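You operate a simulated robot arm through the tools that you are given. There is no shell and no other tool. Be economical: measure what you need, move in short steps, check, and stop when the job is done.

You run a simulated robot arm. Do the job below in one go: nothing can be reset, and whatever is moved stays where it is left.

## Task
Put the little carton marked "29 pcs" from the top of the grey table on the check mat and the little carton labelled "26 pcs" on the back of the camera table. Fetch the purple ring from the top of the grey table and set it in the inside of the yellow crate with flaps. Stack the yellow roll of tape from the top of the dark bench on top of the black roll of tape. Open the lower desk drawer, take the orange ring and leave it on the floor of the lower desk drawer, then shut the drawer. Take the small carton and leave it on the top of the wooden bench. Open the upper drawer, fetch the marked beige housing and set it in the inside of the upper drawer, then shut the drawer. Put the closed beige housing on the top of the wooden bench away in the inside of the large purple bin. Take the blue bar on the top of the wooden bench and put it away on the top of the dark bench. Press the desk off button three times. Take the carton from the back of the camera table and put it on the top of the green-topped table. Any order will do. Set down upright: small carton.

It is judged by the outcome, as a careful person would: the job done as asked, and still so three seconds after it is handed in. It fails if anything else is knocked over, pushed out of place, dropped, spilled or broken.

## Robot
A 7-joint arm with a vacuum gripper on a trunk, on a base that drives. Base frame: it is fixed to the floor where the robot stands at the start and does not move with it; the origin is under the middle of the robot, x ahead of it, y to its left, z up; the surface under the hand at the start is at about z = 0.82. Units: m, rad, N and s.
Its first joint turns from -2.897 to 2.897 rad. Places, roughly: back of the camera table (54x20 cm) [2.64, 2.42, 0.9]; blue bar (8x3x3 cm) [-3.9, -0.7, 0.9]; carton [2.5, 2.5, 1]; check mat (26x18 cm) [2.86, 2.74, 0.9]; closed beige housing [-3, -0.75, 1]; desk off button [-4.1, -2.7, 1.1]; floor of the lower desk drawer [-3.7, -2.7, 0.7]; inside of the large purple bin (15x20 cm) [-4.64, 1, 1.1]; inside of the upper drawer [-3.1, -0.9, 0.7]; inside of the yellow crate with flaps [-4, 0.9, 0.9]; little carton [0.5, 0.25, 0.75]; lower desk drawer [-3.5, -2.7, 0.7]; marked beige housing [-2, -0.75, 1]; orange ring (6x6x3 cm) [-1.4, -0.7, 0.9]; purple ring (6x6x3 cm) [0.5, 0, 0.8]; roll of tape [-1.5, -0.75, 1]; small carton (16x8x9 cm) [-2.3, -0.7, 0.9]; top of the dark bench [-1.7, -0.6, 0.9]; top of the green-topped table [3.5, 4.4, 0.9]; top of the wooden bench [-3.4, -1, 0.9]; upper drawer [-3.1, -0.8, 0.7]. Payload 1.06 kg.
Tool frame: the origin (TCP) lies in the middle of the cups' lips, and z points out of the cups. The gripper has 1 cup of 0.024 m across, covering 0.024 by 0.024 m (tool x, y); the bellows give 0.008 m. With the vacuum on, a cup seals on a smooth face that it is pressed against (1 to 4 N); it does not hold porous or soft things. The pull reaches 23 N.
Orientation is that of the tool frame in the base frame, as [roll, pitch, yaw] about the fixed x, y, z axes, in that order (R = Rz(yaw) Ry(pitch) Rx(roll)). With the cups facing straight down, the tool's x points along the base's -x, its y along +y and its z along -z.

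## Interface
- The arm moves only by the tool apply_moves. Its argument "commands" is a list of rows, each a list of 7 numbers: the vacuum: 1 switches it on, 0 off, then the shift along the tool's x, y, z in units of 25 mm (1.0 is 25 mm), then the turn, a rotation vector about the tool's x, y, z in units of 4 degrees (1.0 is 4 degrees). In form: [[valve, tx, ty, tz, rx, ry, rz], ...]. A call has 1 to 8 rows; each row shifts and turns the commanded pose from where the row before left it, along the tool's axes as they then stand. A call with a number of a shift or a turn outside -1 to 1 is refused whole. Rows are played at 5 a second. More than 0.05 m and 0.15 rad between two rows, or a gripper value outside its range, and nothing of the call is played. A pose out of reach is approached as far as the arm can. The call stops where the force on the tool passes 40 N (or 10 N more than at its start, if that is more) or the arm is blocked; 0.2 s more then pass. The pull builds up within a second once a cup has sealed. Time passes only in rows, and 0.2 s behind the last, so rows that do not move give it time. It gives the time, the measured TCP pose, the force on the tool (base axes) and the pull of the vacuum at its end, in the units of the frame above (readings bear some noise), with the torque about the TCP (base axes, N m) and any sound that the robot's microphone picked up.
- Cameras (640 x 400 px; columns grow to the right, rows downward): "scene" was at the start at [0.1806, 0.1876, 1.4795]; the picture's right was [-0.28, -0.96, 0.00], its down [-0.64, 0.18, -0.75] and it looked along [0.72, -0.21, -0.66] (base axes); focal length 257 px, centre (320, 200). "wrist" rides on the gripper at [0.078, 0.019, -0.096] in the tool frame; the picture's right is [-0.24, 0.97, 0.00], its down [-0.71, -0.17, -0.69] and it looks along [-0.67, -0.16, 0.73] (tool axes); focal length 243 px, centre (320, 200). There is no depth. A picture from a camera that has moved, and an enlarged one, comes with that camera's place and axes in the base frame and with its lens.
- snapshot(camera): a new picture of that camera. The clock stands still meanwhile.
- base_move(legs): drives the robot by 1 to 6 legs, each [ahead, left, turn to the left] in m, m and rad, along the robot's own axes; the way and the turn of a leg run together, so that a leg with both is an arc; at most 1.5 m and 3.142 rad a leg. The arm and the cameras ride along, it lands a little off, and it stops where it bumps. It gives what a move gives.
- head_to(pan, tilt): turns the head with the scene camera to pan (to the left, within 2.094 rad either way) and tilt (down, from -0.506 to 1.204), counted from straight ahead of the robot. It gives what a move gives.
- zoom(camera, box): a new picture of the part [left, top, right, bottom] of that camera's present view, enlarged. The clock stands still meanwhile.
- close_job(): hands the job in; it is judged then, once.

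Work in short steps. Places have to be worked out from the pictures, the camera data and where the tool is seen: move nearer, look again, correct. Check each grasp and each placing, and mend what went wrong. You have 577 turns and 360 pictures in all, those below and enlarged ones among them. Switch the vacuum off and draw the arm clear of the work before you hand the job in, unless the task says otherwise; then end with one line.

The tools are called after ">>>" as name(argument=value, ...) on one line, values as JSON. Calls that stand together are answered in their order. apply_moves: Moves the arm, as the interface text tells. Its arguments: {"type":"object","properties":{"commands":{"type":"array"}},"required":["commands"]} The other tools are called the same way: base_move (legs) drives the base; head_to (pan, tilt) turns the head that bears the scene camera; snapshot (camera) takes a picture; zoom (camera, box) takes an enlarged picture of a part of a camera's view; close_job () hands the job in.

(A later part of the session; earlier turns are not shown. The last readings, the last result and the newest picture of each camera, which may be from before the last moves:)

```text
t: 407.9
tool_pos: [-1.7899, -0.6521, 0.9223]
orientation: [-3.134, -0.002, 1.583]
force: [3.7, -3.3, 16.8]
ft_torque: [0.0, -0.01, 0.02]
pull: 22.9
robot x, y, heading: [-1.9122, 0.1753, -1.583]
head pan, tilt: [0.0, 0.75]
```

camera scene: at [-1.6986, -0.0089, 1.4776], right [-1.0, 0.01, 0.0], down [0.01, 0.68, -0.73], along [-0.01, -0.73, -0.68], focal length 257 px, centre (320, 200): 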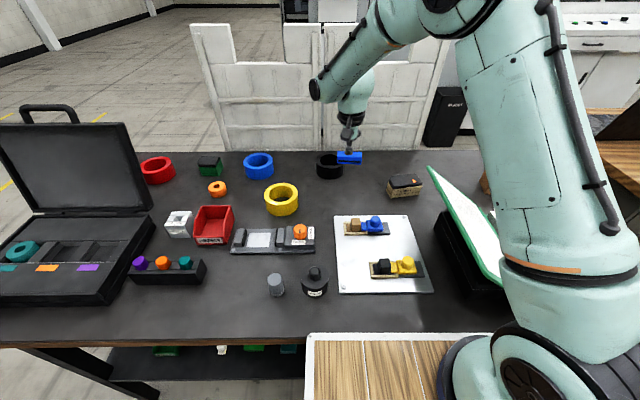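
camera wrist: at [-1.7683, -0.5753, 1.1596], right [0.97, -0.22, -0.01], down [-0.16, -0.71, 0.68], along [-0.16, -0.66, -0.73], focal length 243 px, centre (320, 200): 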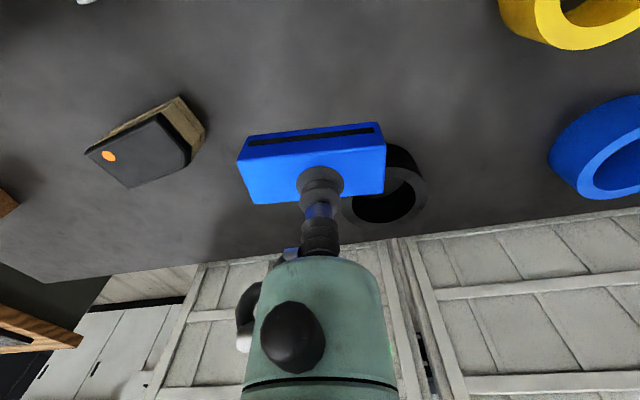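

Contact. Release and lift.

>>> apply_moves(commands=[[0, 0, 0, -0.1, 0, 0, 0], [0, 0, 0, 0, 0, 0, 0], [0, 0, 0, 0, 0, 0, 0], [0, 0, 0, -0.3, 0, 0, 0], [0, 0, 0, -1, 0, 0, 0], [0, 0, 0, -1, 0, 0, 0], [0, 0, 0, -1, 0, 0, 0], [0, 0, 0, -1, 0, 0, 0]])

>>> snapshot(camera="wrist")

```text
t: 409.7
tool_pos: [-1.7874, -0.6533, 1.0311]
orientation: [-3.133, -0.005, 1.58]
force: [-0.7, 0.1, 1.0]
ft_torque: [0.0, -0.03, -0.01]
pull: 0.0
robot x, y, heading: [-1.9084, 0.1738, -1.578]
head pan, tilt: [0.0, 0.75]
```

```text
269 pictures are left
camera wrist: at [-1.7661, -0.575, 1.1263], right [0.97, -0.22, -0.01], down [-0.16, -0.71, 0.68], along [-0.16, -0.66, -0.73], focal length 243 px, centre (320, 200)
```

wrist: 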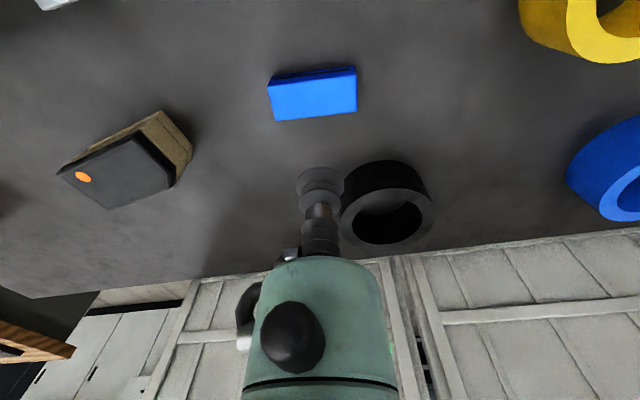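

Bar placed. Next the yellow tape at ≈(−1.59,−0.58): move above it and look.

>>> apply_moves(commands=[[0, 0, 0, -1, 0, 0, 0], [0, 0.4, 1, -1, 0, 0, 0], [0, 0.4, 1, 0, 0, 0, 0], [0, 0.4, 1, 0, 0, 0, 0], [0, 0.4, 1, 0, 0, 0, 0], [0, 0.4, 1, 0, 0, 0, 0], [0, 0.4, 1, 0, 0, 0, 0], [0, 0.4, 1, 0, 0, 0, 0]])

>>> snapshot(camera="wrist")

>>> zoom(camera="scene", box=[200, 140, 360, 230])

```text
t: 411.5
tool_pos: [-1.6157, -0.5798, 1.0798]
orientation: [-3.134, -0.006, 1.582]
force: [0.3, -0.1, 0.1]
ft_torque: [0.01, 0.01, 0.0]
pull: 0.2
robot x, y, heading: [-1.9082, 0.1754, -1.583]
head pan, tilt: [0.0, 0.75]
```

```text
268 pictures are left
camera wrist: at [-1.5944, -0.5026, 1.1752], right [0.97, -0.23, -0.01], down [-0.16, -0.71, 0.68], along [-0.16, -0.66, -0.73], focal length 243 px, centre (320, 200)
```

wrist: 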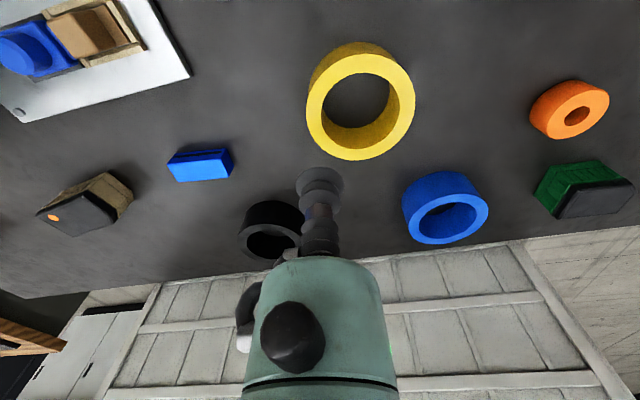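

```text
4.00 times, centred on (280, 185) of scene
camera zoom: at [-1.6988, -0.0093, 1.4775], right [-1.0, 0.01, 0.0], down [0.01, 0.68, -0.73], along [-0.01, -0.73, -0.68], focal length 1029 px, centre (480, 260)
```

zoom: 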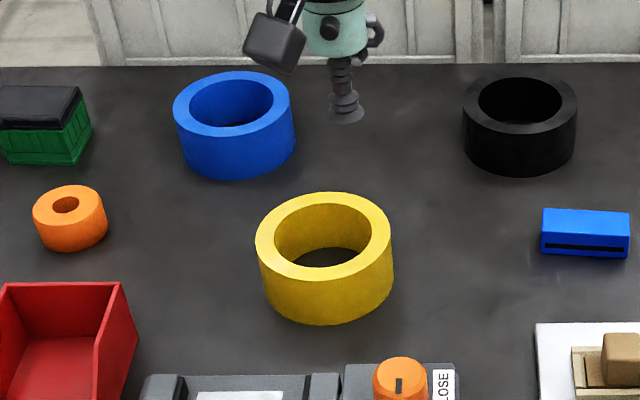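

The tape's annulus (~15 mm) is too narrow for the 24 mm cup, so I'll grip the yellow roll on its outer side with a near-horizontal tool coming from −x (free of the tray and knob). First raise and yaw the tool 90° so the camera ends up on top.

>>> apply_moves(commands=[[0, 0, -0.8, -1, 0, 0, 0], [0, 0, -0.8, -1, 0, 0, 0], [0, 0, -0.8, -1, 0, 0, 0], [0, 0, -0.8, -1, 0, 0, 0], [0, 0, -0.8, -1, 0, 0, 0], [0, 0, -0.8, -1, 0, 0, 0]])

>>> apply_moves(commands=[[0, 0, 0, 0, 0, 0, 1], [0, 0, 0, 0, 0, 0, 1], [0, 0, 0, 0, 0, 0, 1], [0, 0, 0, 0, 0, 0, 1], [0, 0, 0, 0, 0, 0, 1], [0, 0, 0, 0, 0, 0, 1], [0, 0, 0, 0, 0, 0, 1], [0, 0, 0, 0, 0, 0, 1]])

>>> apply_moves(commands=[[0, 0, 0, 0, 0, 0, 1], [0, 0, 0, 0, 0, 0, 1], [0, 0, 0, 0, 0, 0, 1], [0, 0, 0, 0, 0, 0, 1], [0, 0, 0, 0, 0, 0, 1], [0, 0, 0, 0, 0, 0, 1], [0, 0, 0, 0, 0, 0, 1], [0, 0, 0, 0, 0, 0, 1]])

>>> apply_moves(commands=[[0, 0, 0, 0, 0, 0, 1], [0, 0, 0, 0, 0, 0, 1], [0, 0, 0, 0, 0, 0, 1], [0, 0, 0, 0, 0, 0, 1], [0, 0, 0, 0, 0, 0, 1], [0, 0, 0, 0, 0, 0, 1], [0, 0, 0, 0, 0, 0, 0.5]])

```text
t: 412.9
tool_pos: [-1.7327, -0.5821, 1.2317]
orientation: [-3.129, -0.006, 1.584]
force: [0.0, 0.4, -0.4]
ft_torque: [-0.01, 0.01, -0.04]
pull: 0.1
robot x, y, heading: [-1.9047, 0.1744, -1.583]
head pan, tilt: [0.0, 0.75]
```

```text
t: 414.7
tool_pos: [-1.7332, -0.5822, 1.2315]
orientation: [-3.131, 0.0, 1.024]
force: [-0.5, 1.0, -0.4]
ft_torque: [-0.03, -0.02, 0.0]
pull: 0.2
robot x, y, heading: [-1.9052, 0.1752, -1.578]
head pan, tilt: [0.0, 0.75]
```

```text
t: 416.5
tool_pos: [-1.7321, -0.5828, 1.2303]
orientation: [-3.134, 0.004, 0.465]
force: [0.4, -0.3, -0.4]
ft_torque: [-0.01, 0.02, 0.0]
pull: 0.0
robot x, y, heading: [-1.9038, 0.1734, -1.583]
head pan, tilt: [0.0, 0.75]
```

```text
t: 418.1
tool_pos: [-1.7314, -0.583, 1.2301]
orientation: [-3.137, 0.009, 0.012]
force: [0.9, -0.4, 0.1]
ft_torque: [0.02, 0.0, -0.02]
pull: 0.1
robot x, y, heading: [-1.9078, 0.1806, -1.584]
head pan, tilt: [0.0, 0.75]
```

Yaw done. Now pitch the tool towards +x, keeping TCP in place.

>>> apply_moves(commands=[[0, 0, 0, 0, 0, 1, 0], [0, 0, 0, 0, 0, 1, 0], [0, 0, 0, 0, 0, 1, 0], [0, 0, 0, 0, 0, 1, 0], [0, 0, 0, 0, 0, 1, 0], [0, 0, 0, 0, 0, 1, 0]])

>>> snapshot(camera="scene")

```text
t: 419.5
tool_pos: [-1.7321, -0.5821, 1.2305]
orientation: [-3.135, -0.41, 0.007]
force: [0.1, -0.2, 0.4]
ft_torque: [0.02, 0.02, 0.02]
pull: 0.2
robot x, y, heading: [-1.907, 0.1761, -1.585]
head pan, tilt: [0.0, 0.75]
```

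```text
266 pictures are left
camera scene: at [-1.6984, -0.0091, 1.4775], right [-1.0, 0.01, 0.0], down [0.01, 0.68, -0.73], along [-0.01, -0.73, -0.68], focal length 257 px, centre (320, 200)
```

scene: 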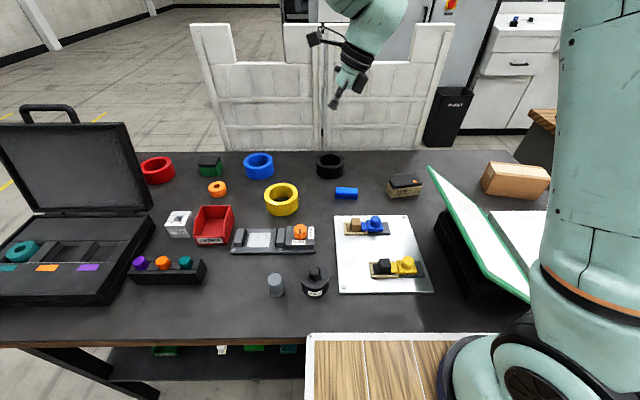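

Working. Continue pitching to ~72°.

>>> apply_moves(commands=[[0, 0, 0, 0, 0, 1, 0], [0, 0, 0, 0, 0, 1, 0], [0, 0, 0, 0, 0, 1, 0], [0, 0, 0, 0, 0, 1, 0], [0, 0, 0, 0, 0, 1, 0], [0, 0, 0, 0, 0, 1, 0]])

>>> apply_moves(commands=[[0, 0, 0, 0, 0, 1, 0], [0, 0, 0, 0, 0, 1, 0], [0, 0, 0, 0, 0, 1, 0], [0, 0, 0, 0, 0, 1, 0], [0, 0, 0, 0, 0, 1, 0], [0, 0, 0, 0, 0, 1, 0]])

>>> snapshot(camera="scene")

>>> snapshot(camera="wrist")

```text
t: 420.9
tool_pos: [-1.7319, -0.5822, 1.2309]
orientation: [-3.135, -0.828, 0.007]
force: [0.7, -0.6, -0.4]
ft_torque: [-0.03, 0.0, -0.03]
pull: 0.1
robot x, y, heading: [-1.9112, 0.1765, -1.584]
head pan, tilt: [0.0, 0.75]
```

```text
t: 422.3
tool_pos: [-1.7318, -0.5828, 1.2307]
orientation: [-3.127, -1.248, -0.003]
force: [-0.6, -0.1, 0.9]
ft_torque: [0.0, 0.01, -0.05]
pull: 0.1
robot x, y, heading: [-1.9077, 0.1763, -1.582]
head pan, tilt: [0.0, 0.75]
```

```text
265 pictures are left
camera scene: at [-1.6984, -0.0089, 1.4775], right [-1.0, 0.01, 0.0], down [0.01, 0.68, -0.73], along [-0.01, -0.73, -0.68], focal length 257 px, centre (320, 200)
```

scene: 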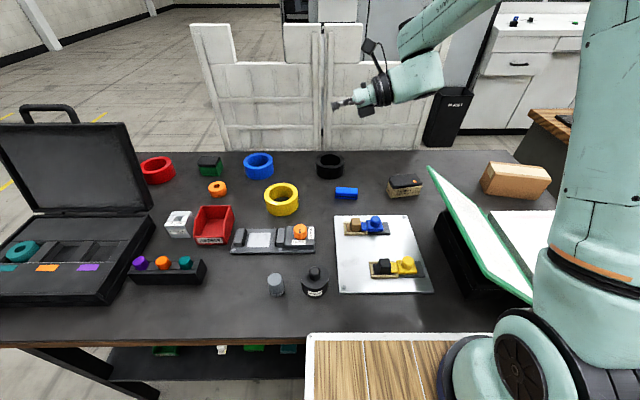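

```text
264 pictures are left
camera wrist: at [-1.7957, -0.6035, 1.3351], right [-0.06, -0.97, -0.23], down [-0.88, 0.16, -0.45], along [0.48, 0.17, -0.86], focal length 243 px, centre (320, 200)
```

wrist: 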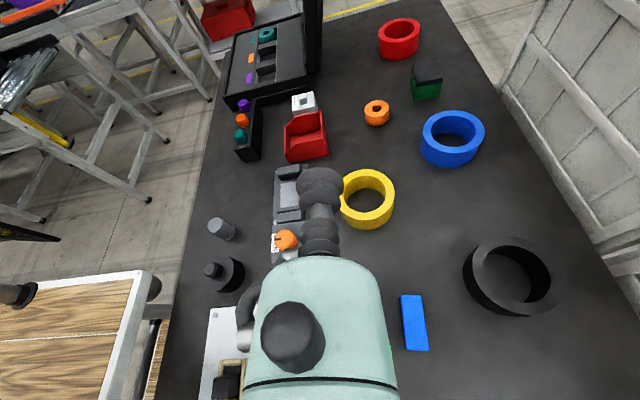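

Tilted pose reached. Yellow roll centre ≈(−1.587,−0.61), r≈0.053, top ≈0.948. Yaw −10° (to clear the bar), then come down to a point 5 cm short of its side.

>>> apply_moves(commands=[[0, 0, 0, 0, -0.79, 0, 0.264], [0, 0, 0, 0, -0.79, 0, 0.264], [0, 0, 0, 0, -0.79, 0, 0.264], [0, -0.97, 0, 0.5, 0, 0, 0], [0, -0.97, 0, 0.5, 0, 0, 0], [0, -0.97, 0, 0.5, 0, 0, 0], [0, -0.97, 0, 0.5, 0, 0, 0], [0, -0.97, 0, 0.5, 0, 0, 0]])

>>> apply_moves(commands=[[0, -0.97, 0, 0.5, 0, 0, 0], [0, -0.97, 0, 0.5, 0, 0, 0], [0, -0.97, 0, 0.5, 0, 0, 0]])

>>> snapshot(camera="wrist")

>>> snapshot(camera="scene")

```text
t: 424.1
tool_pos: [-1.7139, -0.585, 1.0953]
orientation: [-3.124, -1.246, -0.18]
force: [0.0, -0.5, -0.3]
ft_torque: [0.01, -0.02, -0.04]
pull: 0.2
robot x, y, heading: [-1.9092, 0.1727, -1.581]
head pan, tilt: [0.0, 0.75]
```

```text
t: 424.9
tool_pos: [-1.7004, -0.5833, 1.0154]
orientation: [-3.127, -1.246, -0.178]
force: [0.0, -0.1, 0.2]
ft_torque: [0.03, -0.02, -0.01]
pull: 0.0
robot x, y, heading: [-1.9082, 0.1752, -1.58]
head pan, tilt: [0.0, 0.75]
```

```text
263 pictures are left
camera wrist: at [-1.766, -0.5941, 1.1193], right [-0.23, -0.95, -0.23], down [-0.83, 0.31, -0.45], along [0.5, 0.08, -0.86], focal length 243 px, centre (320, 200)
```

wrist: 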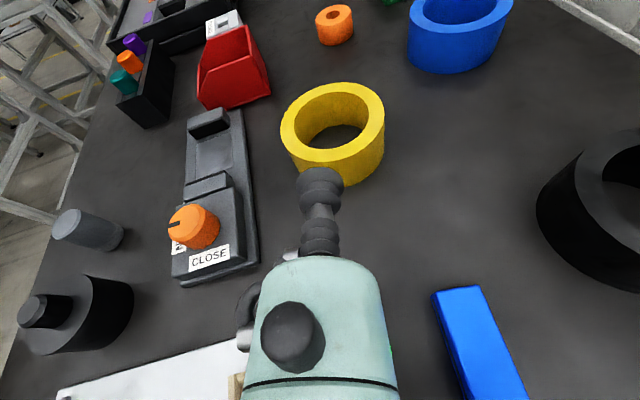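

```text
262 pictures are left
camera scene: at [-1.6986, -0.0088, 1.4776], right [-1.0, 0.01, 0.0], down [0.01, 0.68, -0.73], along [-0.01, -0.73, -0.68], focal length 257 px, centre (320, 200)
```

scene: 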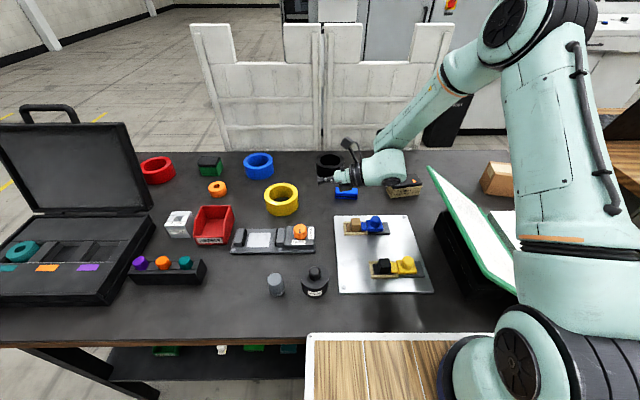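

Roll centre confirmed (−1.592,−0.610). Yaw back +5° for a balanced clearance and come down to 3 cm short of the side.

>>> apply_moves(commands=[[0, 0, 0, 0, 0.59, 0, -0.2], [0, 0, 0, 0, 0.59, 0, -0.2], [0, -0.883, 0.22, 0.68, 0, 0, 0], [0, -0.883, 0.22, 0.68, 0, 0, 0], [0, -0.883, 0.22, 0.68, 0, 0, 0]])

>>> snapshot(camera="wrist")

>>> zoom(camera="scene", box=[240, 130, 440, 250])

```text
t: 426.1
tool_pos: [-1.6737, -0.6065, 0.9365]
orientation: [-3.13, -1.247, -0.087]
force: [-0.2, 0.2, 0.1]
ft_torque: [0.02, 0.0, 0.0]
pull: 0.1
robot x, y, heading: [-1.9061, 0.1757, -1.579]
head pan, tilt: [0.0, 0.75]
```

```text
261 pictures are left
camera wrist: at [-1.7377, -0.6204, 1.0409], right [-0.15, -0.96, -0.23], down [-0.86, 0.24, -0.45], along [0.49, 0.13, -0.86], focal length 243 px, centre (320, 200)
```

wrist: 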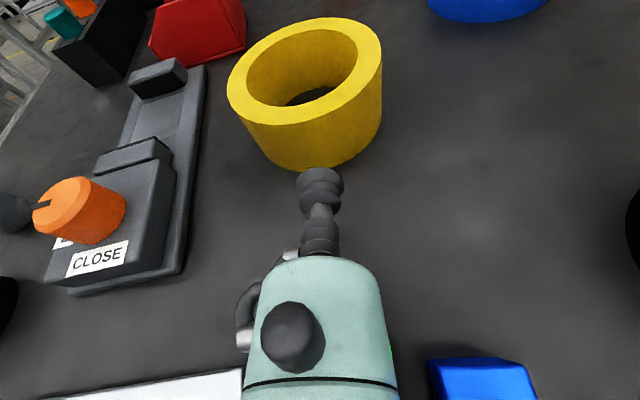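

```text
3.20 times, centred on (340, 190) of scene
camera zoom: at [-1.6986, -0.0089, 1.4776], right [-1.0, 0.01, 0.0], down [0.01, 0.68, -0.73], along [-0.01, -0.73, -0.68], focal length 824 px, centre (256, 232)
```

zoom: 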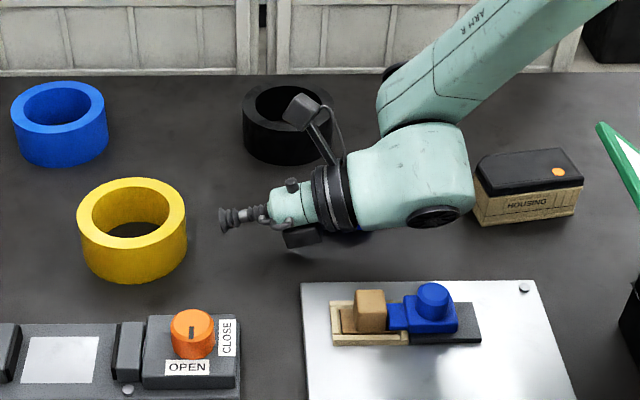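

Aligned. Advance horizontally with the vacuum on, then in 3 mm steps.

>>> apply_moves(commands=[[1, 0.15, -0.06, 0.46, 0, 0, 0], [1, 0.15, -0.06, 0.46, 0, 0, 0], [1, 0.038, 0, 0.114, 0, 0, 0], [1, 0.038, 0, 0.114, 0, 0, 0], [1, 0, 0, 0, 0, 0, 0]])

>>> snapshot(camera="wrist")

```text
t: 427.3
tool_pos: [-1.6438, -0.6045, 0.9365]
orientation: [-3.123, -1.247, -0.091]
force: [-0.4, -0.4, 0.0]
ft_torque: [-0.04, 0.02, 0.01]
pull: 0.0
robot x, y, heading: [-1.9038, 0.1732, -1.588]
head pan, tilt: [0.0, 0.75]
```

```text
259 pictures are left
camera wrist: at [-1.7079, -0.6197, 1.0398], right [-0.15, -0.96, -0.23], down [-0.86, 0.24, -0.45], along [0.49, 0.13, -0.86], focal length 243 px, centre (320, 200)
```

wrist: 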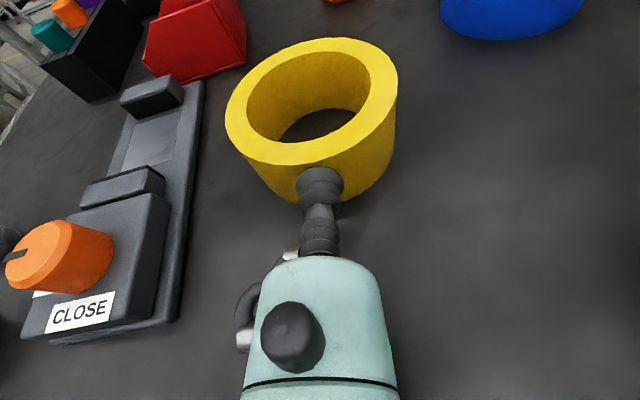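

Nearly in contact. A few more 2–3 mm steps.

>>> apply_moves(commands=[[1, 0.038, 0, 0.114, 0, 0, 0], [1, 0.025, 0, 0.075, 0, 0, 0], [1, 0, 0, 0, 0, 0, 0]])

```text
t: 428.1
tool_pos: [-1.6372, -0.605, 0.9359]
orientation: [-3.125, -1.248, -0.09]
force: [-1.1, 0.0, -0.1]
ft_torque: [-0.01, 0.01, -0.01]
pull: 0.0
robot x, y, heading: [-1.9057, 0.1752, -1.585]
head pan, tilt: [0.0, 0.75]
```

>>> apply_moves(commands=[[1, 0.025, 0, 0.075, 0, 0, 0], [1, 0.025, 0, 0.075, 0, 0, 0], [1, 0, 0, 0, 0, 0, 0], [1, 0, 0, 0, 0, 0, 0]])

>>> zoom(camera="wrist", box=[200, 20, 440, 260])

```text
t: 429.1
tool_pos: [-1.634, -0.6046, 0.9369]
orientation: [-3.126, -1.248, -0.093]
force: [-0.9, 0.2, 0.3]
ft_torque: [0.02, 0.01, 0.01]
pull: 0.0
robot x, y, heading: [-1.9085, 0.1735, -1.584]
head pan, tilt: [0.0, 0.75]
```

```text
1.67 times, centred on (320, 140) of wrist
camera zoom: at [-1.699, -0.6201, 1.0402], right [-0.15, -0.96, -0.23], down [-0.86, 0.24, -0.45], along [0.49, 0.13, -0.86], focal length 404 px, centre (320, 300)
```

zoom: 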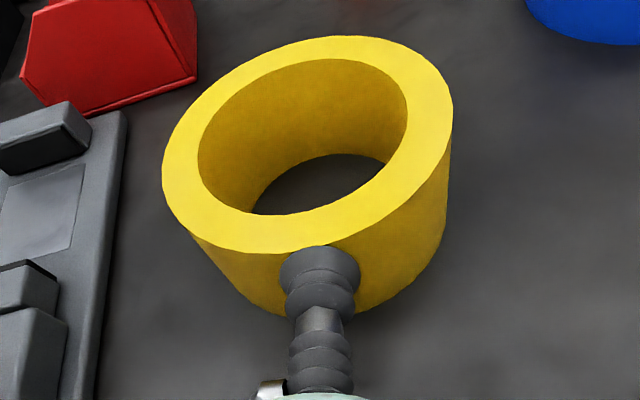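

The lip's upper edge is at the roll's top rim. Back off slightly, lower 7 mm and press again.

>>> apply_moves(commands=[[1, -0.1, 0, -0.3, 0, 0, 0], [1, -0.265, 0, 0.089, 0, 0, 0], [1, 0.1, 0, 0.3, 0, 0, 0], [1, 0.04, 0, 0.12, 0, 0, 0], [1, 0.025, 0, 0.075, 0, 0, 0], [1, 0, 0, 0, 0, 0, 0]])

```text
t: 430.5
tool_pos: [-1.629, -0.6062, 0.9287]
orientation: [-3.125, -1.246, -0.091]
force: [0.1, -0.9, -0.1]
ft_torque: [-0.01, -0.05, -0.01]
pull: 0.0
robot x, y, heading: [-1.9086, 0.1762, -1.586]
head pan, tilt: [0.0, 0.75]
```

The roll slides under the slow press. Try a quicker push: back off ~3.5 cm, then advance two full-speed rows.

>>> apply_moves(commands=[[1, -0.32, 0, -0.95, 0, 0, 0], [1, -0.16, 0, -0.48, 0, 0, 0], [1, 0, 0, 0, 0, 0, 0], [1, 0.33, 0, 1, 0, 0, 0], [1, 0.33, 0, 1, 0, 0, 0], [1, 0, 0, 0, 0, 0, 0], [1, 0, 0, 0, 0, 0, 0]])

>>> zoom(camera="wrist", box=[200, 20, 440, 260])

```text
t: 432.1
tool_pos: [-1.6144, -0.606, 0.927]
orientation: [-3.124, -1.246, -0.091]
force: [0.3, -0.6, 0.5]
ft_torque: [0.02, -0.04, 0.01]
pull: 0.0
robot x, y, heading: [-1.9086, 0.1752, -1.588]
head pan, tilt: [0.0, 0.75]
```

```text
1.67 times, centred on (320, 140) of wrist
camera zoom: at [-1.6785, -0.6215, 1.031], right [-0.15, -0.96, -0.23], down [-0.86, 0.24, -0.45], along [0.49, 0.13, -0.86], focal length 404 px, centre (320, 300)
```

zoom: 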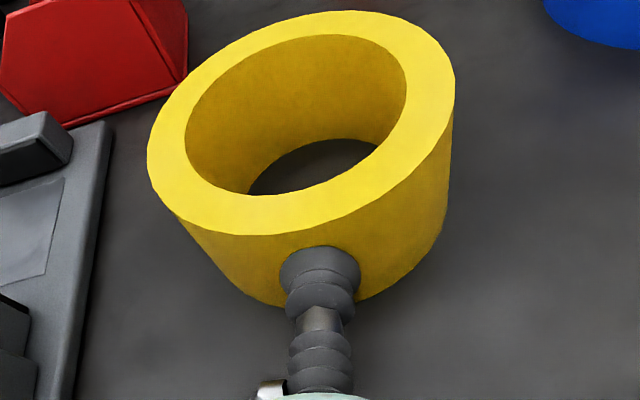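

No seal: at 18° tilt the lip needs too much compression. The roll slides easily, so I'll push it ~5 cm further east to free space, then use a nearly horizontal tool (≈7°).

>>> apply_moves(commands=[[0, -0.13, 0, -0.4, 0, 0, 0], [0, 0, -0.26, 0, 0, 0, 0], [0, 0.13, 0, 0.4, 0, 0, 0], [0, 0.16, 0, 0.5, 0, 0, 0], [0, 0.16, 0, 0.5, 0, 0, 0], [0, 0.16, 0, 0.5, 0, 0, 0], [0, 0.16, 0, 0.5, 0, 0, 0], [0, -0.32, 0, -0.95, 0, 0, 0]])

>>> snapshot(camera="wrist")

>>> zoom(camera="scene", box=[180, 130, 440, 270])

```text
t: 433.9
tool_pos: [-1.5842, -0.6011, 0.9263]
orientation: [-3.125, -1.249, -0.092]
force: [0.0, 0.0, 0.3]
ft_torque: [-0.01, -0.01, -0.01]
pull: 0.1
robot x, y, heading: [-1.9007, 0.1762, -1.58]
head pan, tilt: [0.0, 0.75]
```

```text
256 pictures are left
camera wrist: at [-1.6508, -0.6162, 1.0301], right [-0.15, -0.96, -0.23], down [-0.86, 0.24, -0.45], along [0.49, 0.13, -0.86], focal length 243 px, centre (320, 200)
```

wrist: 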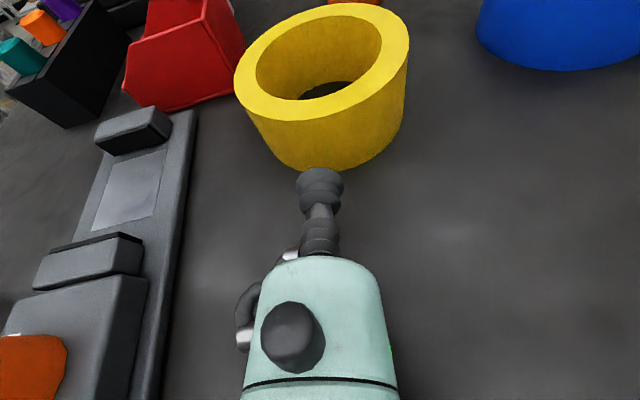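

```text
2.46 times, centred on (310, 200) of scene
camera zoom: at [-1.6982, -0.009, 1.4775], right [-1.0, 0.01, 0.0], down [0.01, 0.68, -0.73], along [-0.01, -0.73, -0.68], focal length 634 px, centre (345, 200)
```

zoom: 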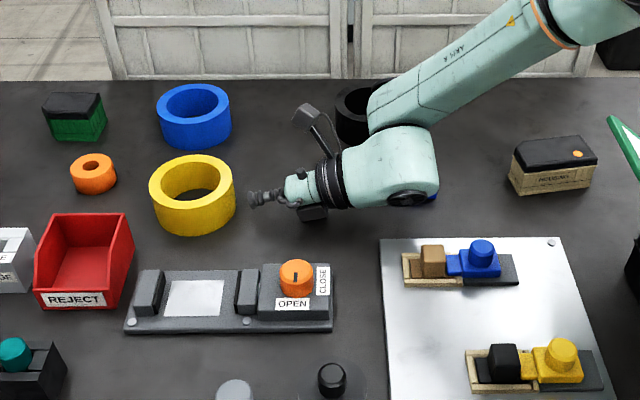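

Space is clear. Raise TCP to 0.936 and reduce the tilt to ~8°.

>>> apply_moves(commands=[[0, 0.38, 0, -0.127, 0, 0, 0], [0, 0, 0, 0, 0, 0.9, 0], [0, 0, 0, 0, 0, 0.9, 0], [0, 0, 0, 0, 0, 0.8, 0]])

>>> zoom(camera="scene", box=[230, 150, 370, 240])

>>> snapshot(camera="wrist")

```text
t: 434.9
tool_pos: [-1.5866, -0.6016, 0.9377]
orientation: [-3.107, -1.429, -0.111]
force: [-0.4, -0.2, -0.1]
ft_torque: [0.03, 0.0, -0.04]
pull: 0.0
robot x, y, heading: [-1.9055, 0.1765, -1.578]
head pan, tilt: [0.0, 0.75]
```

```text
4.44 times, centred on (300, 195) of scene
camera zoom: at [-1.6985, -0.009, 1.4775], right [-1.0, 0.01, 0.0], down [0.01, 0.68, -0.73], along [-0.01, -0.73, -0.68], focal length 1144 px, centre (409, 222)
```

zoom: 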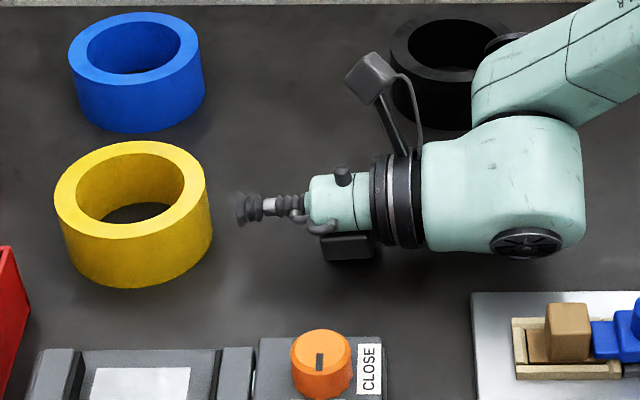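

```text
253 pictures are left
camera wrist: at [-1.6695, -0.6162, 1.0278], right [-0.11, -0.97, -0.24], down [-0.76, 0.23, -0.6], along [0.64, 0.12, -0.76], focal length 243 px, centre (320, 200)
```

wrist: 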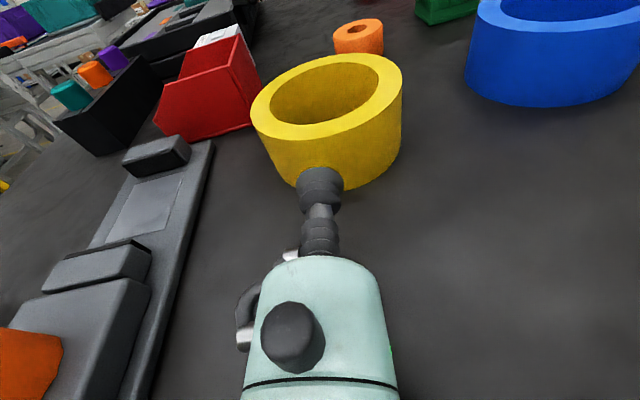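

Tilt is 8°, nothing touched. Shift 6 mm to the roll's centreline, lower 4 mm and advance with vacuum.

>>> apply_moves(commands=[[1, -0.16, 0.24, 0, 0, 0, 0], [1, 0.08, 0, 0.55, 0, 0, 0], [1, 0.017, 0, 0.119, 0, 0, 0], [1, 0.017, 0, 0.119, 0, 0, 0], [1, 0.017, 0, 0.119, 0, 0, 0], [1, 0, 0, 0, 0, 0, 0]])

>>> zoom(camera="scene", box=[230, 150, 370, 240])

```text
t: 436.3
tool_pos: [-1.5646, -0.6098, 0.935]
orientation: [-3.106, -1.427, -0.114]
force: [-1.0, -0.2, 0.2]
ft_torque: [-0.02, -0.01, 0.02]
pull: 0.2
robot x, y, heading: [-1.9068, 0.1763, -1.583]
head pan, tilt: [0.0, 0.75]
```

```text
4.44 times, centred on (300, 195) of scene
camera zoom: at [-1.6986, -0.0091, 1.4775], right [-1.0, 0.01, 0.0], down [0.01, 0.68, -0.73], along [-0.01, -0.73, -0.68], focal length 1144 px, centre (409, 222)
```

zoom: 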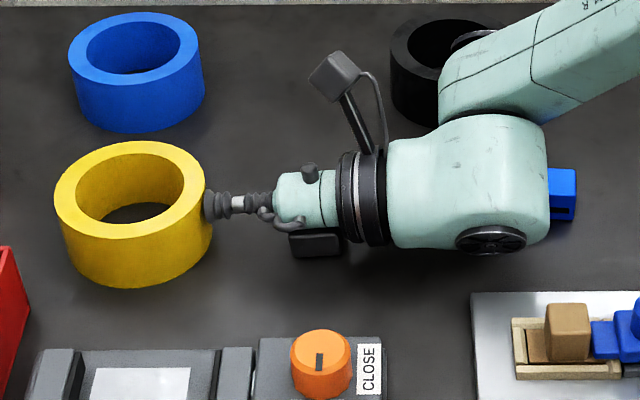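

Contact is near. Continue in 2 mm steps.

>>> apply_moves(commands=[[1, 0.012, 0, 0.08, 0, 0, 0], [1, 0.012, 0, 0.08, 0, 0, 0], [1, 0, 0, 0, 0, 0, 0]])

>>> apply_moves(commands=[[1, 0.012, 0, 0.08, 0, 0, 0], [1, 0.012, 0, 0.08, 0, 0, 0], [1, 0, 0, 0, 0, 0, 0]])

>>> zoom(camera="scene", box=[230, 150, 370, 240])

```text
t: 437.1
tool_pos: [-1.5607, -0.61, 0.9326]
orientation: [-3.105, -1.428, -0.111]
force: [-1.0, -0.2, 0.8]
ft_torque: [0.0, -0.07, -0.05]
pull: 22.7
robot x, y, heading: [-1.9063, 0.1761, -1.577]
head pan, tilt: [0.0, 0.75]
```

```text
t: 437.9
tool_pos: [-1.5559, -0.6106, 0.934]
orientation: [-3.107, -1.429, -0.112]
force: [0.0, -0.3, -0.4]
ft_torque: [0.0, -0.02, 0.0]
pull: 22.6
robot x, y, heading: [-1.9055, 0.1727, -1.582]
head pan, tilt: [0.0, 0.75]
```

```text
4.44 times, centred on (300, 195) of scene
camera zoom: at [-1.6986, -0.0092, 1.4775], right [-1.0, 0.01, 0.0], down [0.01, 0.68, -0.73], along [-0.01, -0.73, -0.68], focal length 1144 px, centre (409, 222)
```

zoom: 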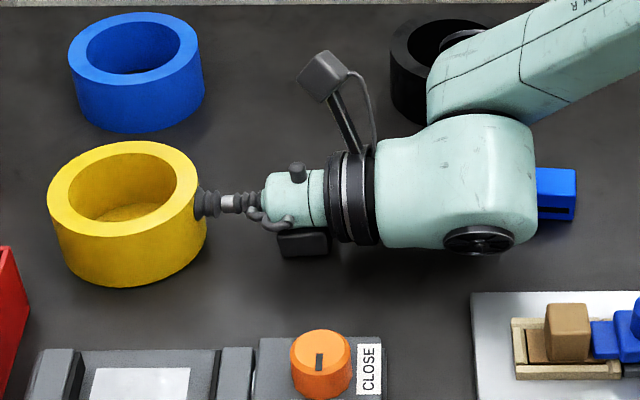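

Sealed on the side (pull 22.7). Lift vertically, slowly at first.

>>> apply_moves(commands=[[1, 0.2, 0, -0.03, 0, 0, 0], [1, 0.4, 0, -0.06, 0, 0, 0], [1, 0.8, 0, -0.11, 0, 0, 0], [1, 0.99, 0, -0.14, 0, 0, 0], [1, 0.99, 0, -0.14, 0, 0, 0], [1, 0.99, 0, -0.14, 0, 0, 0]])

>>> snapshot(camera="scene")

>>> snapshot(camera="wrist")

```text
t: 439.3
tool_pos: [-1.5571, -0.6112, 1.0429]
orientation: [-3.104, -1.429, -0.113]
force: [0.3, 0.3, -1.7]
ft_torque: [0.02, 0.03, 0.01]
pull: 23.2
robot x, y, heading: [-1.9072, 0.1756, -1.581]
head pan, tilt: [0.0, 0.75]
```

```text
250 pictures are left
camera scene: at [-1.6986, -0.0094, 1.4775], right [-1.0, 0.01, 0.0], down [0.01, 0.68, -0.73], along [-0.01, -0.73, -0.68], focal length 257 px, centre (320, 200)
```

scene: 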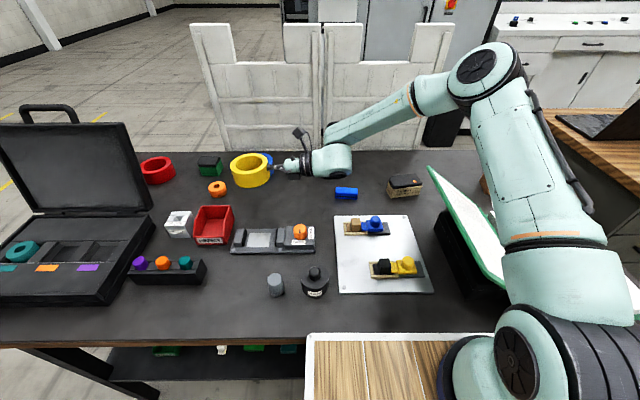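

```text
249 pictures are left
camera wrist: at [-1.6394, -0.6256, 1.1329], right [-0.11, -0.97, -0.24], down [-0.76, 0.23, -0.6], along [0.64, 0.12, -0.76], focal length 243 px, centre (320, 200)
```

wrist: 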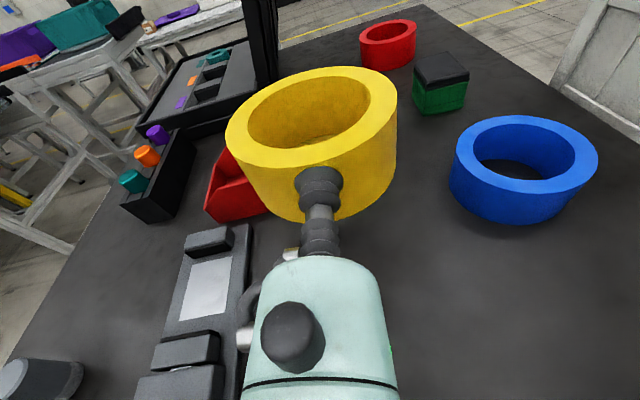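

Lifted. Raise more, and yaw −35° so the wrist stays nearer to the robot for the reach to the black roll.

>>> apply_moves(commands=[[1, 0.99, 0, -0.14, 0, 0, 0], [1, 0.99, 0, -0.14, 0, 0, 0], [1, 0, 0, 0, -0.96, 0, 0.137], [1, 0, 0, 0, -0.96, 0, 0.137], [1, 0, 0, 0, -0.96, 0, 0.137], [1, 0, 0, 0, -0.96, 0, 0.137]])

>>> apply_moves(commands=[[1, 0, 0, 0, -0.96, 0, 0.137], [1, 0, 0, 0, -0.96, 0, 0.137], [1, 0, 0, 0, -0.96, 0, 0.137], [1, 0, 0, 0, -0.96, 0, 0.137], [1, 0, 0, 0, -0.96, 0, 0.137]])

>>> snapshot(camera="scene")

>>> snapshot(camera="wrist")

```text
t: 440.7
tool_pos: [-1.5566, -0.6119, 1.0959]
orientation: [-3.109, -1.428, -0.38]
force: [-1.0, -0.6, -1.6]
ft_torque: [0.0, 0.06, 0.04]
pull: 23.0
robot x, y, heading: [-1.9055, 0.1771, -1.578]
head pan, tilt: [0.0, 0.75]
```

```text
t: 441.9
tool_pos: [-1.5569, -0.6131, 1.0935]
orientation: [-3.116, -1.426, -0.713]
force: [0.6, -0.1, -2.1]
ft_torque: [0.0, 0.05, 0.06]
pull: 23.2
robot x, y, heading: [-1.9073, 0.1748, -1.582]
head pan, tilt: [0.0, 0.75]
```

```text
248 pictures are left
camera scene: at [-1.6988, -0.0094, 1.4775], right [-1.0, 0.01, 0.0], down [0.01, 0.68, -0.73], along [-0.01, -0.73, -0.68], focal length 257 px, centre (320, 200)
```

scene: 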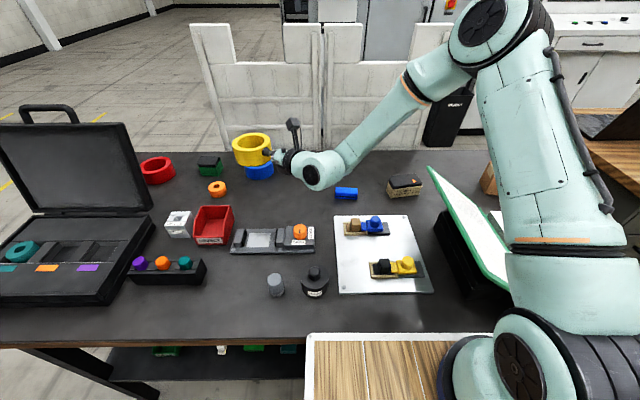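

```text
247 pictures are left
camera wrist: at [-1.6317, -0.5751, 1.1848], right [-0.64, -0.73, -0.24], down [-0.49, 0.63, -0.6], along [0.59, -0.27, -0.76], focal length 243 px, centre (320, 200)
```

wrist: 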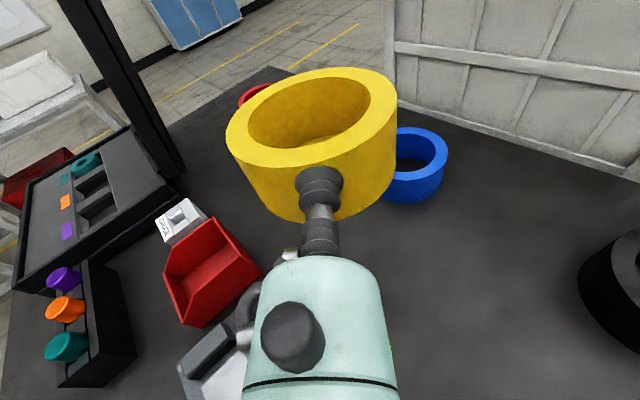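

Check the held roll's level in an enlarged view.

>>> zoom(camera="scene", box=[210, 100, 350, 200])

```text
4.00 times, centred on (280, 150) of scene
camera zoom: at [-1.6988, -0.0094, 1.4775], right [-1.0, 0.01, 0.0], down [0.01, 0.68, -0.73], along [-0.01, -0.73, -0.68], focal length 1029 px, centre (480, 400)
```

zoom: 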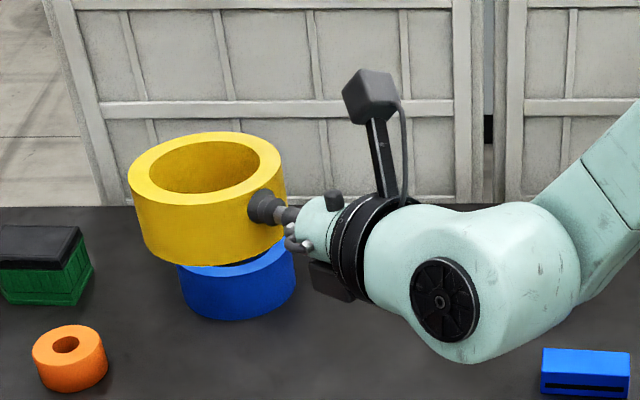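

The roll sags ~8° with the tool tilt; pitch the tool up by 8° so it's level.

>>> apply_moves(commands=[[1, 0, 0, 0, 0, 1, 0], [1, 0, 0, 0, 0, 1, 0]])

>>> zoom(camera="scene", box=[210, 100, 350, 200])

>>> snapshot(camera="wrist")

```text
t: 442.5
tool_pos: [-1.556, -0.6115, 1.0951]
orientation: [-2.442, -1.564, -1.383]
force: [0.2, 0.3, -0.8]
ft_torque: [0.02, 0.01, 0.0]
pull: 22.4
robot x, y, heading: [-1.9051, 0.1757, -1.584]
head pan, tilt: [0.0, 0.75]
```

```text
4.00 times, centred on (280, 150) of scene
camera zoom: at [-1.6986, -0.009, 1.4775], right [-1.0, 0.01, 0.0], down [0.01, 0.68, -0.73], along [-0.01, -0.73, -0.68], focal length 1029 px, centre (480, 400)
```

zoom: 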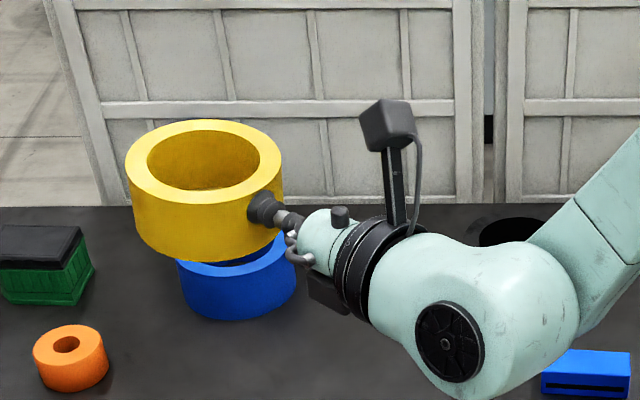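

```text
244 pictures are left
camera wrist: at [-1.6402, -0.5666, 1.1727], right [-0.62, -0.75, -0.24], down [-0.42, 0.57, -0.7], along [0.67, -0.33, -0.67], focal length 243 px, centre (320, 200)
```

wrist: 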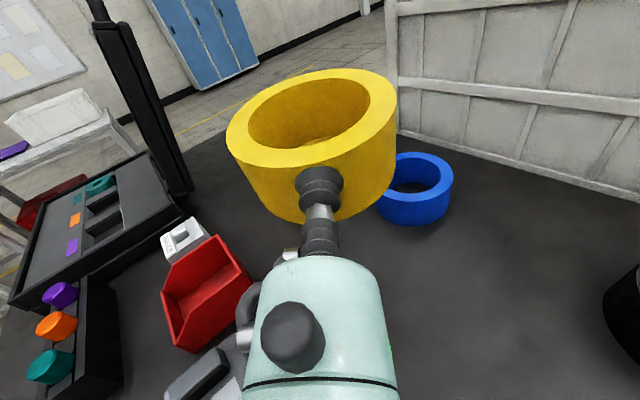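

Level now. Carry the roll towards above the black one (target TCP ≈(−1.782,−0.754)).

>>> apply_moves(commands=[[1, 0, 0.92, -0.307, 0, 0, 0], [1, 0, 0.92, -0.307, 0, 0, 0], [1, 0, 0.92, -0.307, 0, 0, 0], [1, 0, 0.92, -0.307, 0, 0, 0], [1, 0, 0.92, -0.307, 0, 0, 0], [1, 0, 0.92, -0.307, 0, 0, 0], [1, 0, 0.92, -0.307, 0, 0, 0], [1, 0, 0.92, -0.307, 0, 0, 0]])

>>> apply_moves(commands=[[1, 0, 0.92, -0.307, 0, 0, 0], [1, 0, 0.92, -0.307, 0, 0, 0], [1, 0, 0.92, -0.307, 0, 0, 0]])

>>> snapshot(camera="wrist")

>>> zoom(camera="scene", box=[260, 80, 420, 200])

```text
t: 444.3
tool_pos: [-1.7207, -0.7131, 1.0932]
orientation: [-2.485, -1.563, -1.342]
force: [0.7, 0.1, -2.2]
ft_torque: [0.01, 0.01, 0.0]
pull: 23.4
robot x, y, heading: [-1.9051, 0.1768, -1.581]
head pan, tilt: [0.0, 0.75]
```

```text
t: 445.1
tool_pos: [-1.782, -0.7533, 1.0929]
orientation: [-2.492, -1.565, -1.338]
force: [1.0, 0.5, -1.9]
ft_torque: [0.01, 0.03, -0.01]
pull: 22.5
robot x, y, heading: [-1.9043, 0.1767, -1.576]
head pan, tilt: [0.0, 0.75]
```

```text
243 pictures are left
camera wrist: at [-1.8655, -0.7082, 1.1715], right [-0.61, -0.75, -0.24], down [-0.42, 0.57, -0.7], along [0.67, -0.33, -0.67], focal length 243 px, centre (320, 200)
```

wrist: 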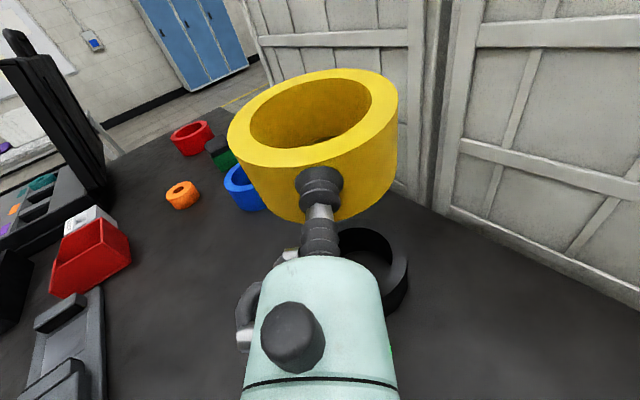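

```text
3.33 times, centred on (340, 140) of scene
camera zoom: at [-1.6984, -0.009, 1.4775], right [-1.0, 0.01, 0.0], down [0.01, 0.68, -0.73], along [-0.01, -0.73, -0.68], focal length 858 px, centre (253, 400)
```

zoom: 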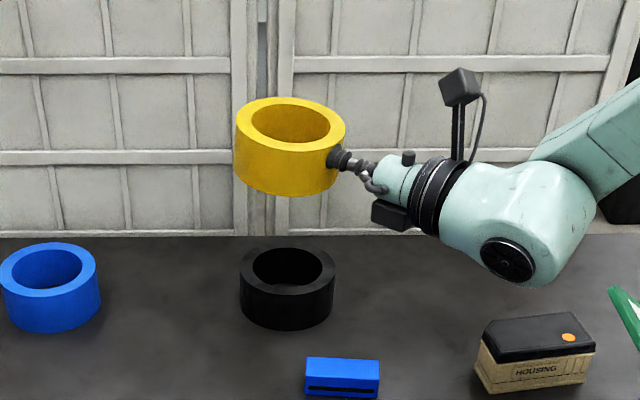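

Lower 7 cm and compare the two rolls in the same view.

>>> apply_moves(commands=[[1, -1, 0, 0, 0, 0, 0], [1, -1, 0, 0, 0, 0, 0], [1, -1, 0, 0, 0, 0, 0]])

>>> zoom(camera="scene", box=[260, 100, 420, 220])

>>> snapshot(camera="wrist")

```text
t: 445.9
tool_pos: [-1.783, -0.7524, 1.0186]
orientation: [-2.43, -1.564, -1.399]
force: [0.5, 0.0, -2.0]
ft_torque: [0.04, 0.06, 0.02]
pull: 23.5
robot x, y, heading: [-1.906, 0.1754, -1.583]
head pan, tilt: [0.0, 0.75]
```

```text
3.33 times, centred on (340, 160) of scene
camera zoom: at [-1.6986, -0.0089, 1.4776], right [-1.0, 0.01, 0.0], down [0.01, 0.68, -0.73], along [-0.01, -0.73, -0.68], focal length 858 px, centre (253, 333)
```

zoom: 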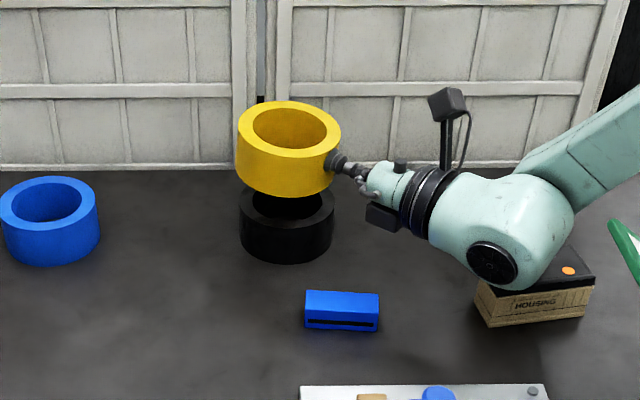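

```text
240 pictures are left
camera wrist: at [-1.8674, -0.7073, 1.0964], right [-0.62, -0.75, -0.24], down [-0.42, 0.57, -0.7], along [0.67, -0.33, -0.67], focal length 243 px, centre (320, 200)
```

wrist: 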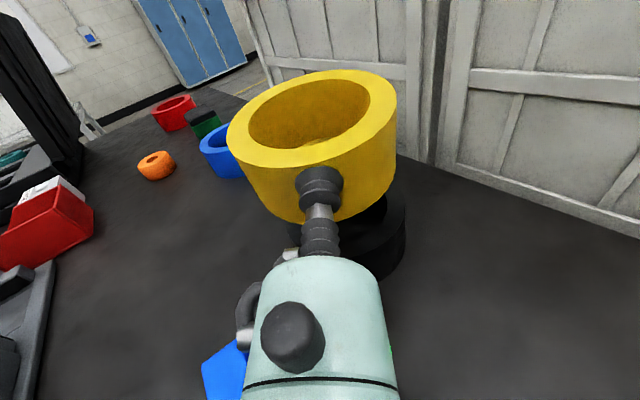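

The housing lies under the wrist. Raise, yaw a further −14° (so the wrist passes between the housing and the plate's parts), then re-position.

>>> apply_moves(commands=[[1, 1, 0, 0, 0, 0, 0], [1, 1, 0, 0, 0, 0, 0], [1, 0, 0, 0, -0.86, 0, 0], [1, 0, 0, 0, -0.86, 0, 0], [1, 0, 0, 0, -0.86, 0, 0], [1, 0, 0, 0, -0.86, 0, 0]])

>>> snapshot(camera="wrist")

>>> snapshot(camera="scene")

```text
t: 447.3
tool_pos: [-1.7814, -0.7533, 1.0693]
orientation: [-2.844, -1.562, -1.223]
force: [-0.4, 0.4, -1.6]
ft_torque: [0.04, 0.01, 0.02]
pull: 23.4
robot x, y, heading: [-1.9083, 0.1745, -1.586]
head pan, tilt: [0.0, 0.75]
```

```text
239 pictures are left
camera wrist: at [-1.8525, -0.69, 1.1475], right [-0.78, -0.58, -0.24], down [-0.28, 0.65, -0.7], along [0.56, -0.48, -0.67], focal length 243 px, centre (320, 200)
```

wrist: 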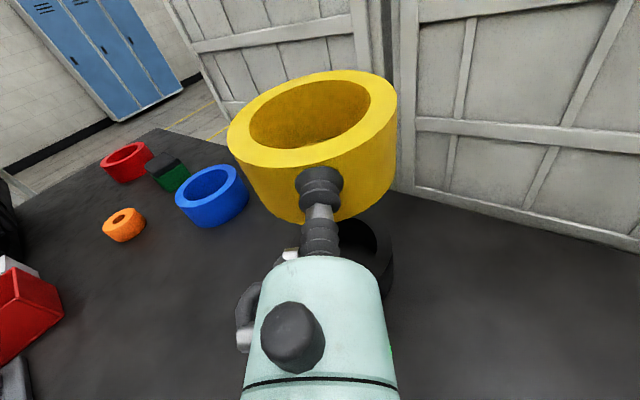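

```text
238 pictures are left
camera scene: at [-1.6987, -0.0092, 1.4775], right [-1.0, 0.01, 0.0], down [0.01, 0.68, -0.73], along [-0.01, -0.73, -0.68], focal length 257 px, centre (320, 200)
```

scene: 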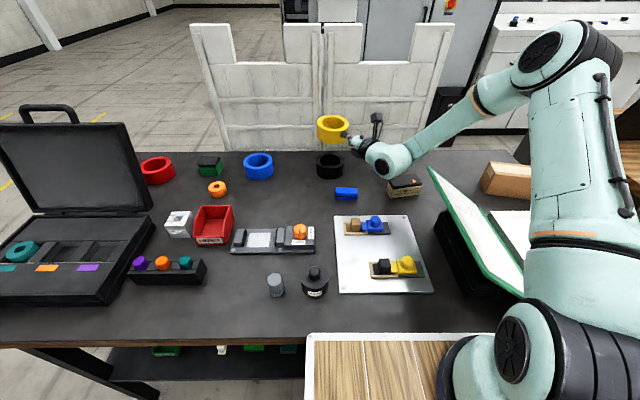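

Adjust so the roll's centre is over (−1.745,−0.781), and lower to check.

>>> apply_moves(commands=[[1, 0, -0.5, -0.33, 0, 0, 0], [1, -1, 0, 0, 0, 0, 0], [1, -1, 0, 0, 0, 0, 0]])

>>> zoom(camera="scene", box=[260, 110, 440, 240])

```text
t: 448.1
tool_pos: [-1.7759, -0.7416, 1.0252]
orientation: [1.404, -1.569, 0.809]
force: [0.2, -0.4, -0.9]
ft_torque: [0.03, 0.06, 0.0]
pull: 22.6
robot x, y, heading: [-1.9115, 0.1769, -1.581]
head pan, tilt: [0.0, 0.75]
```

```text
3.08 times, centred on (350, 175) of scene
camera zoom: at [-1.6981, -0.0094, 1.4775], right [-1.0, 0.01, 0.0], down [0.01, 0.68, -0.73], along [-0.01, -0.73, -0.68], focal length 792 px, centre (228, 277)
```

zoom: 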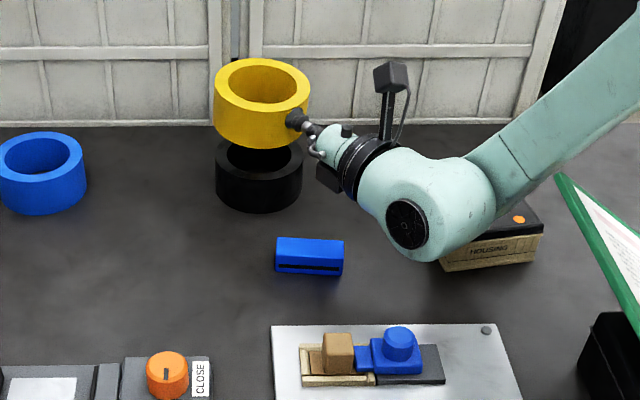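

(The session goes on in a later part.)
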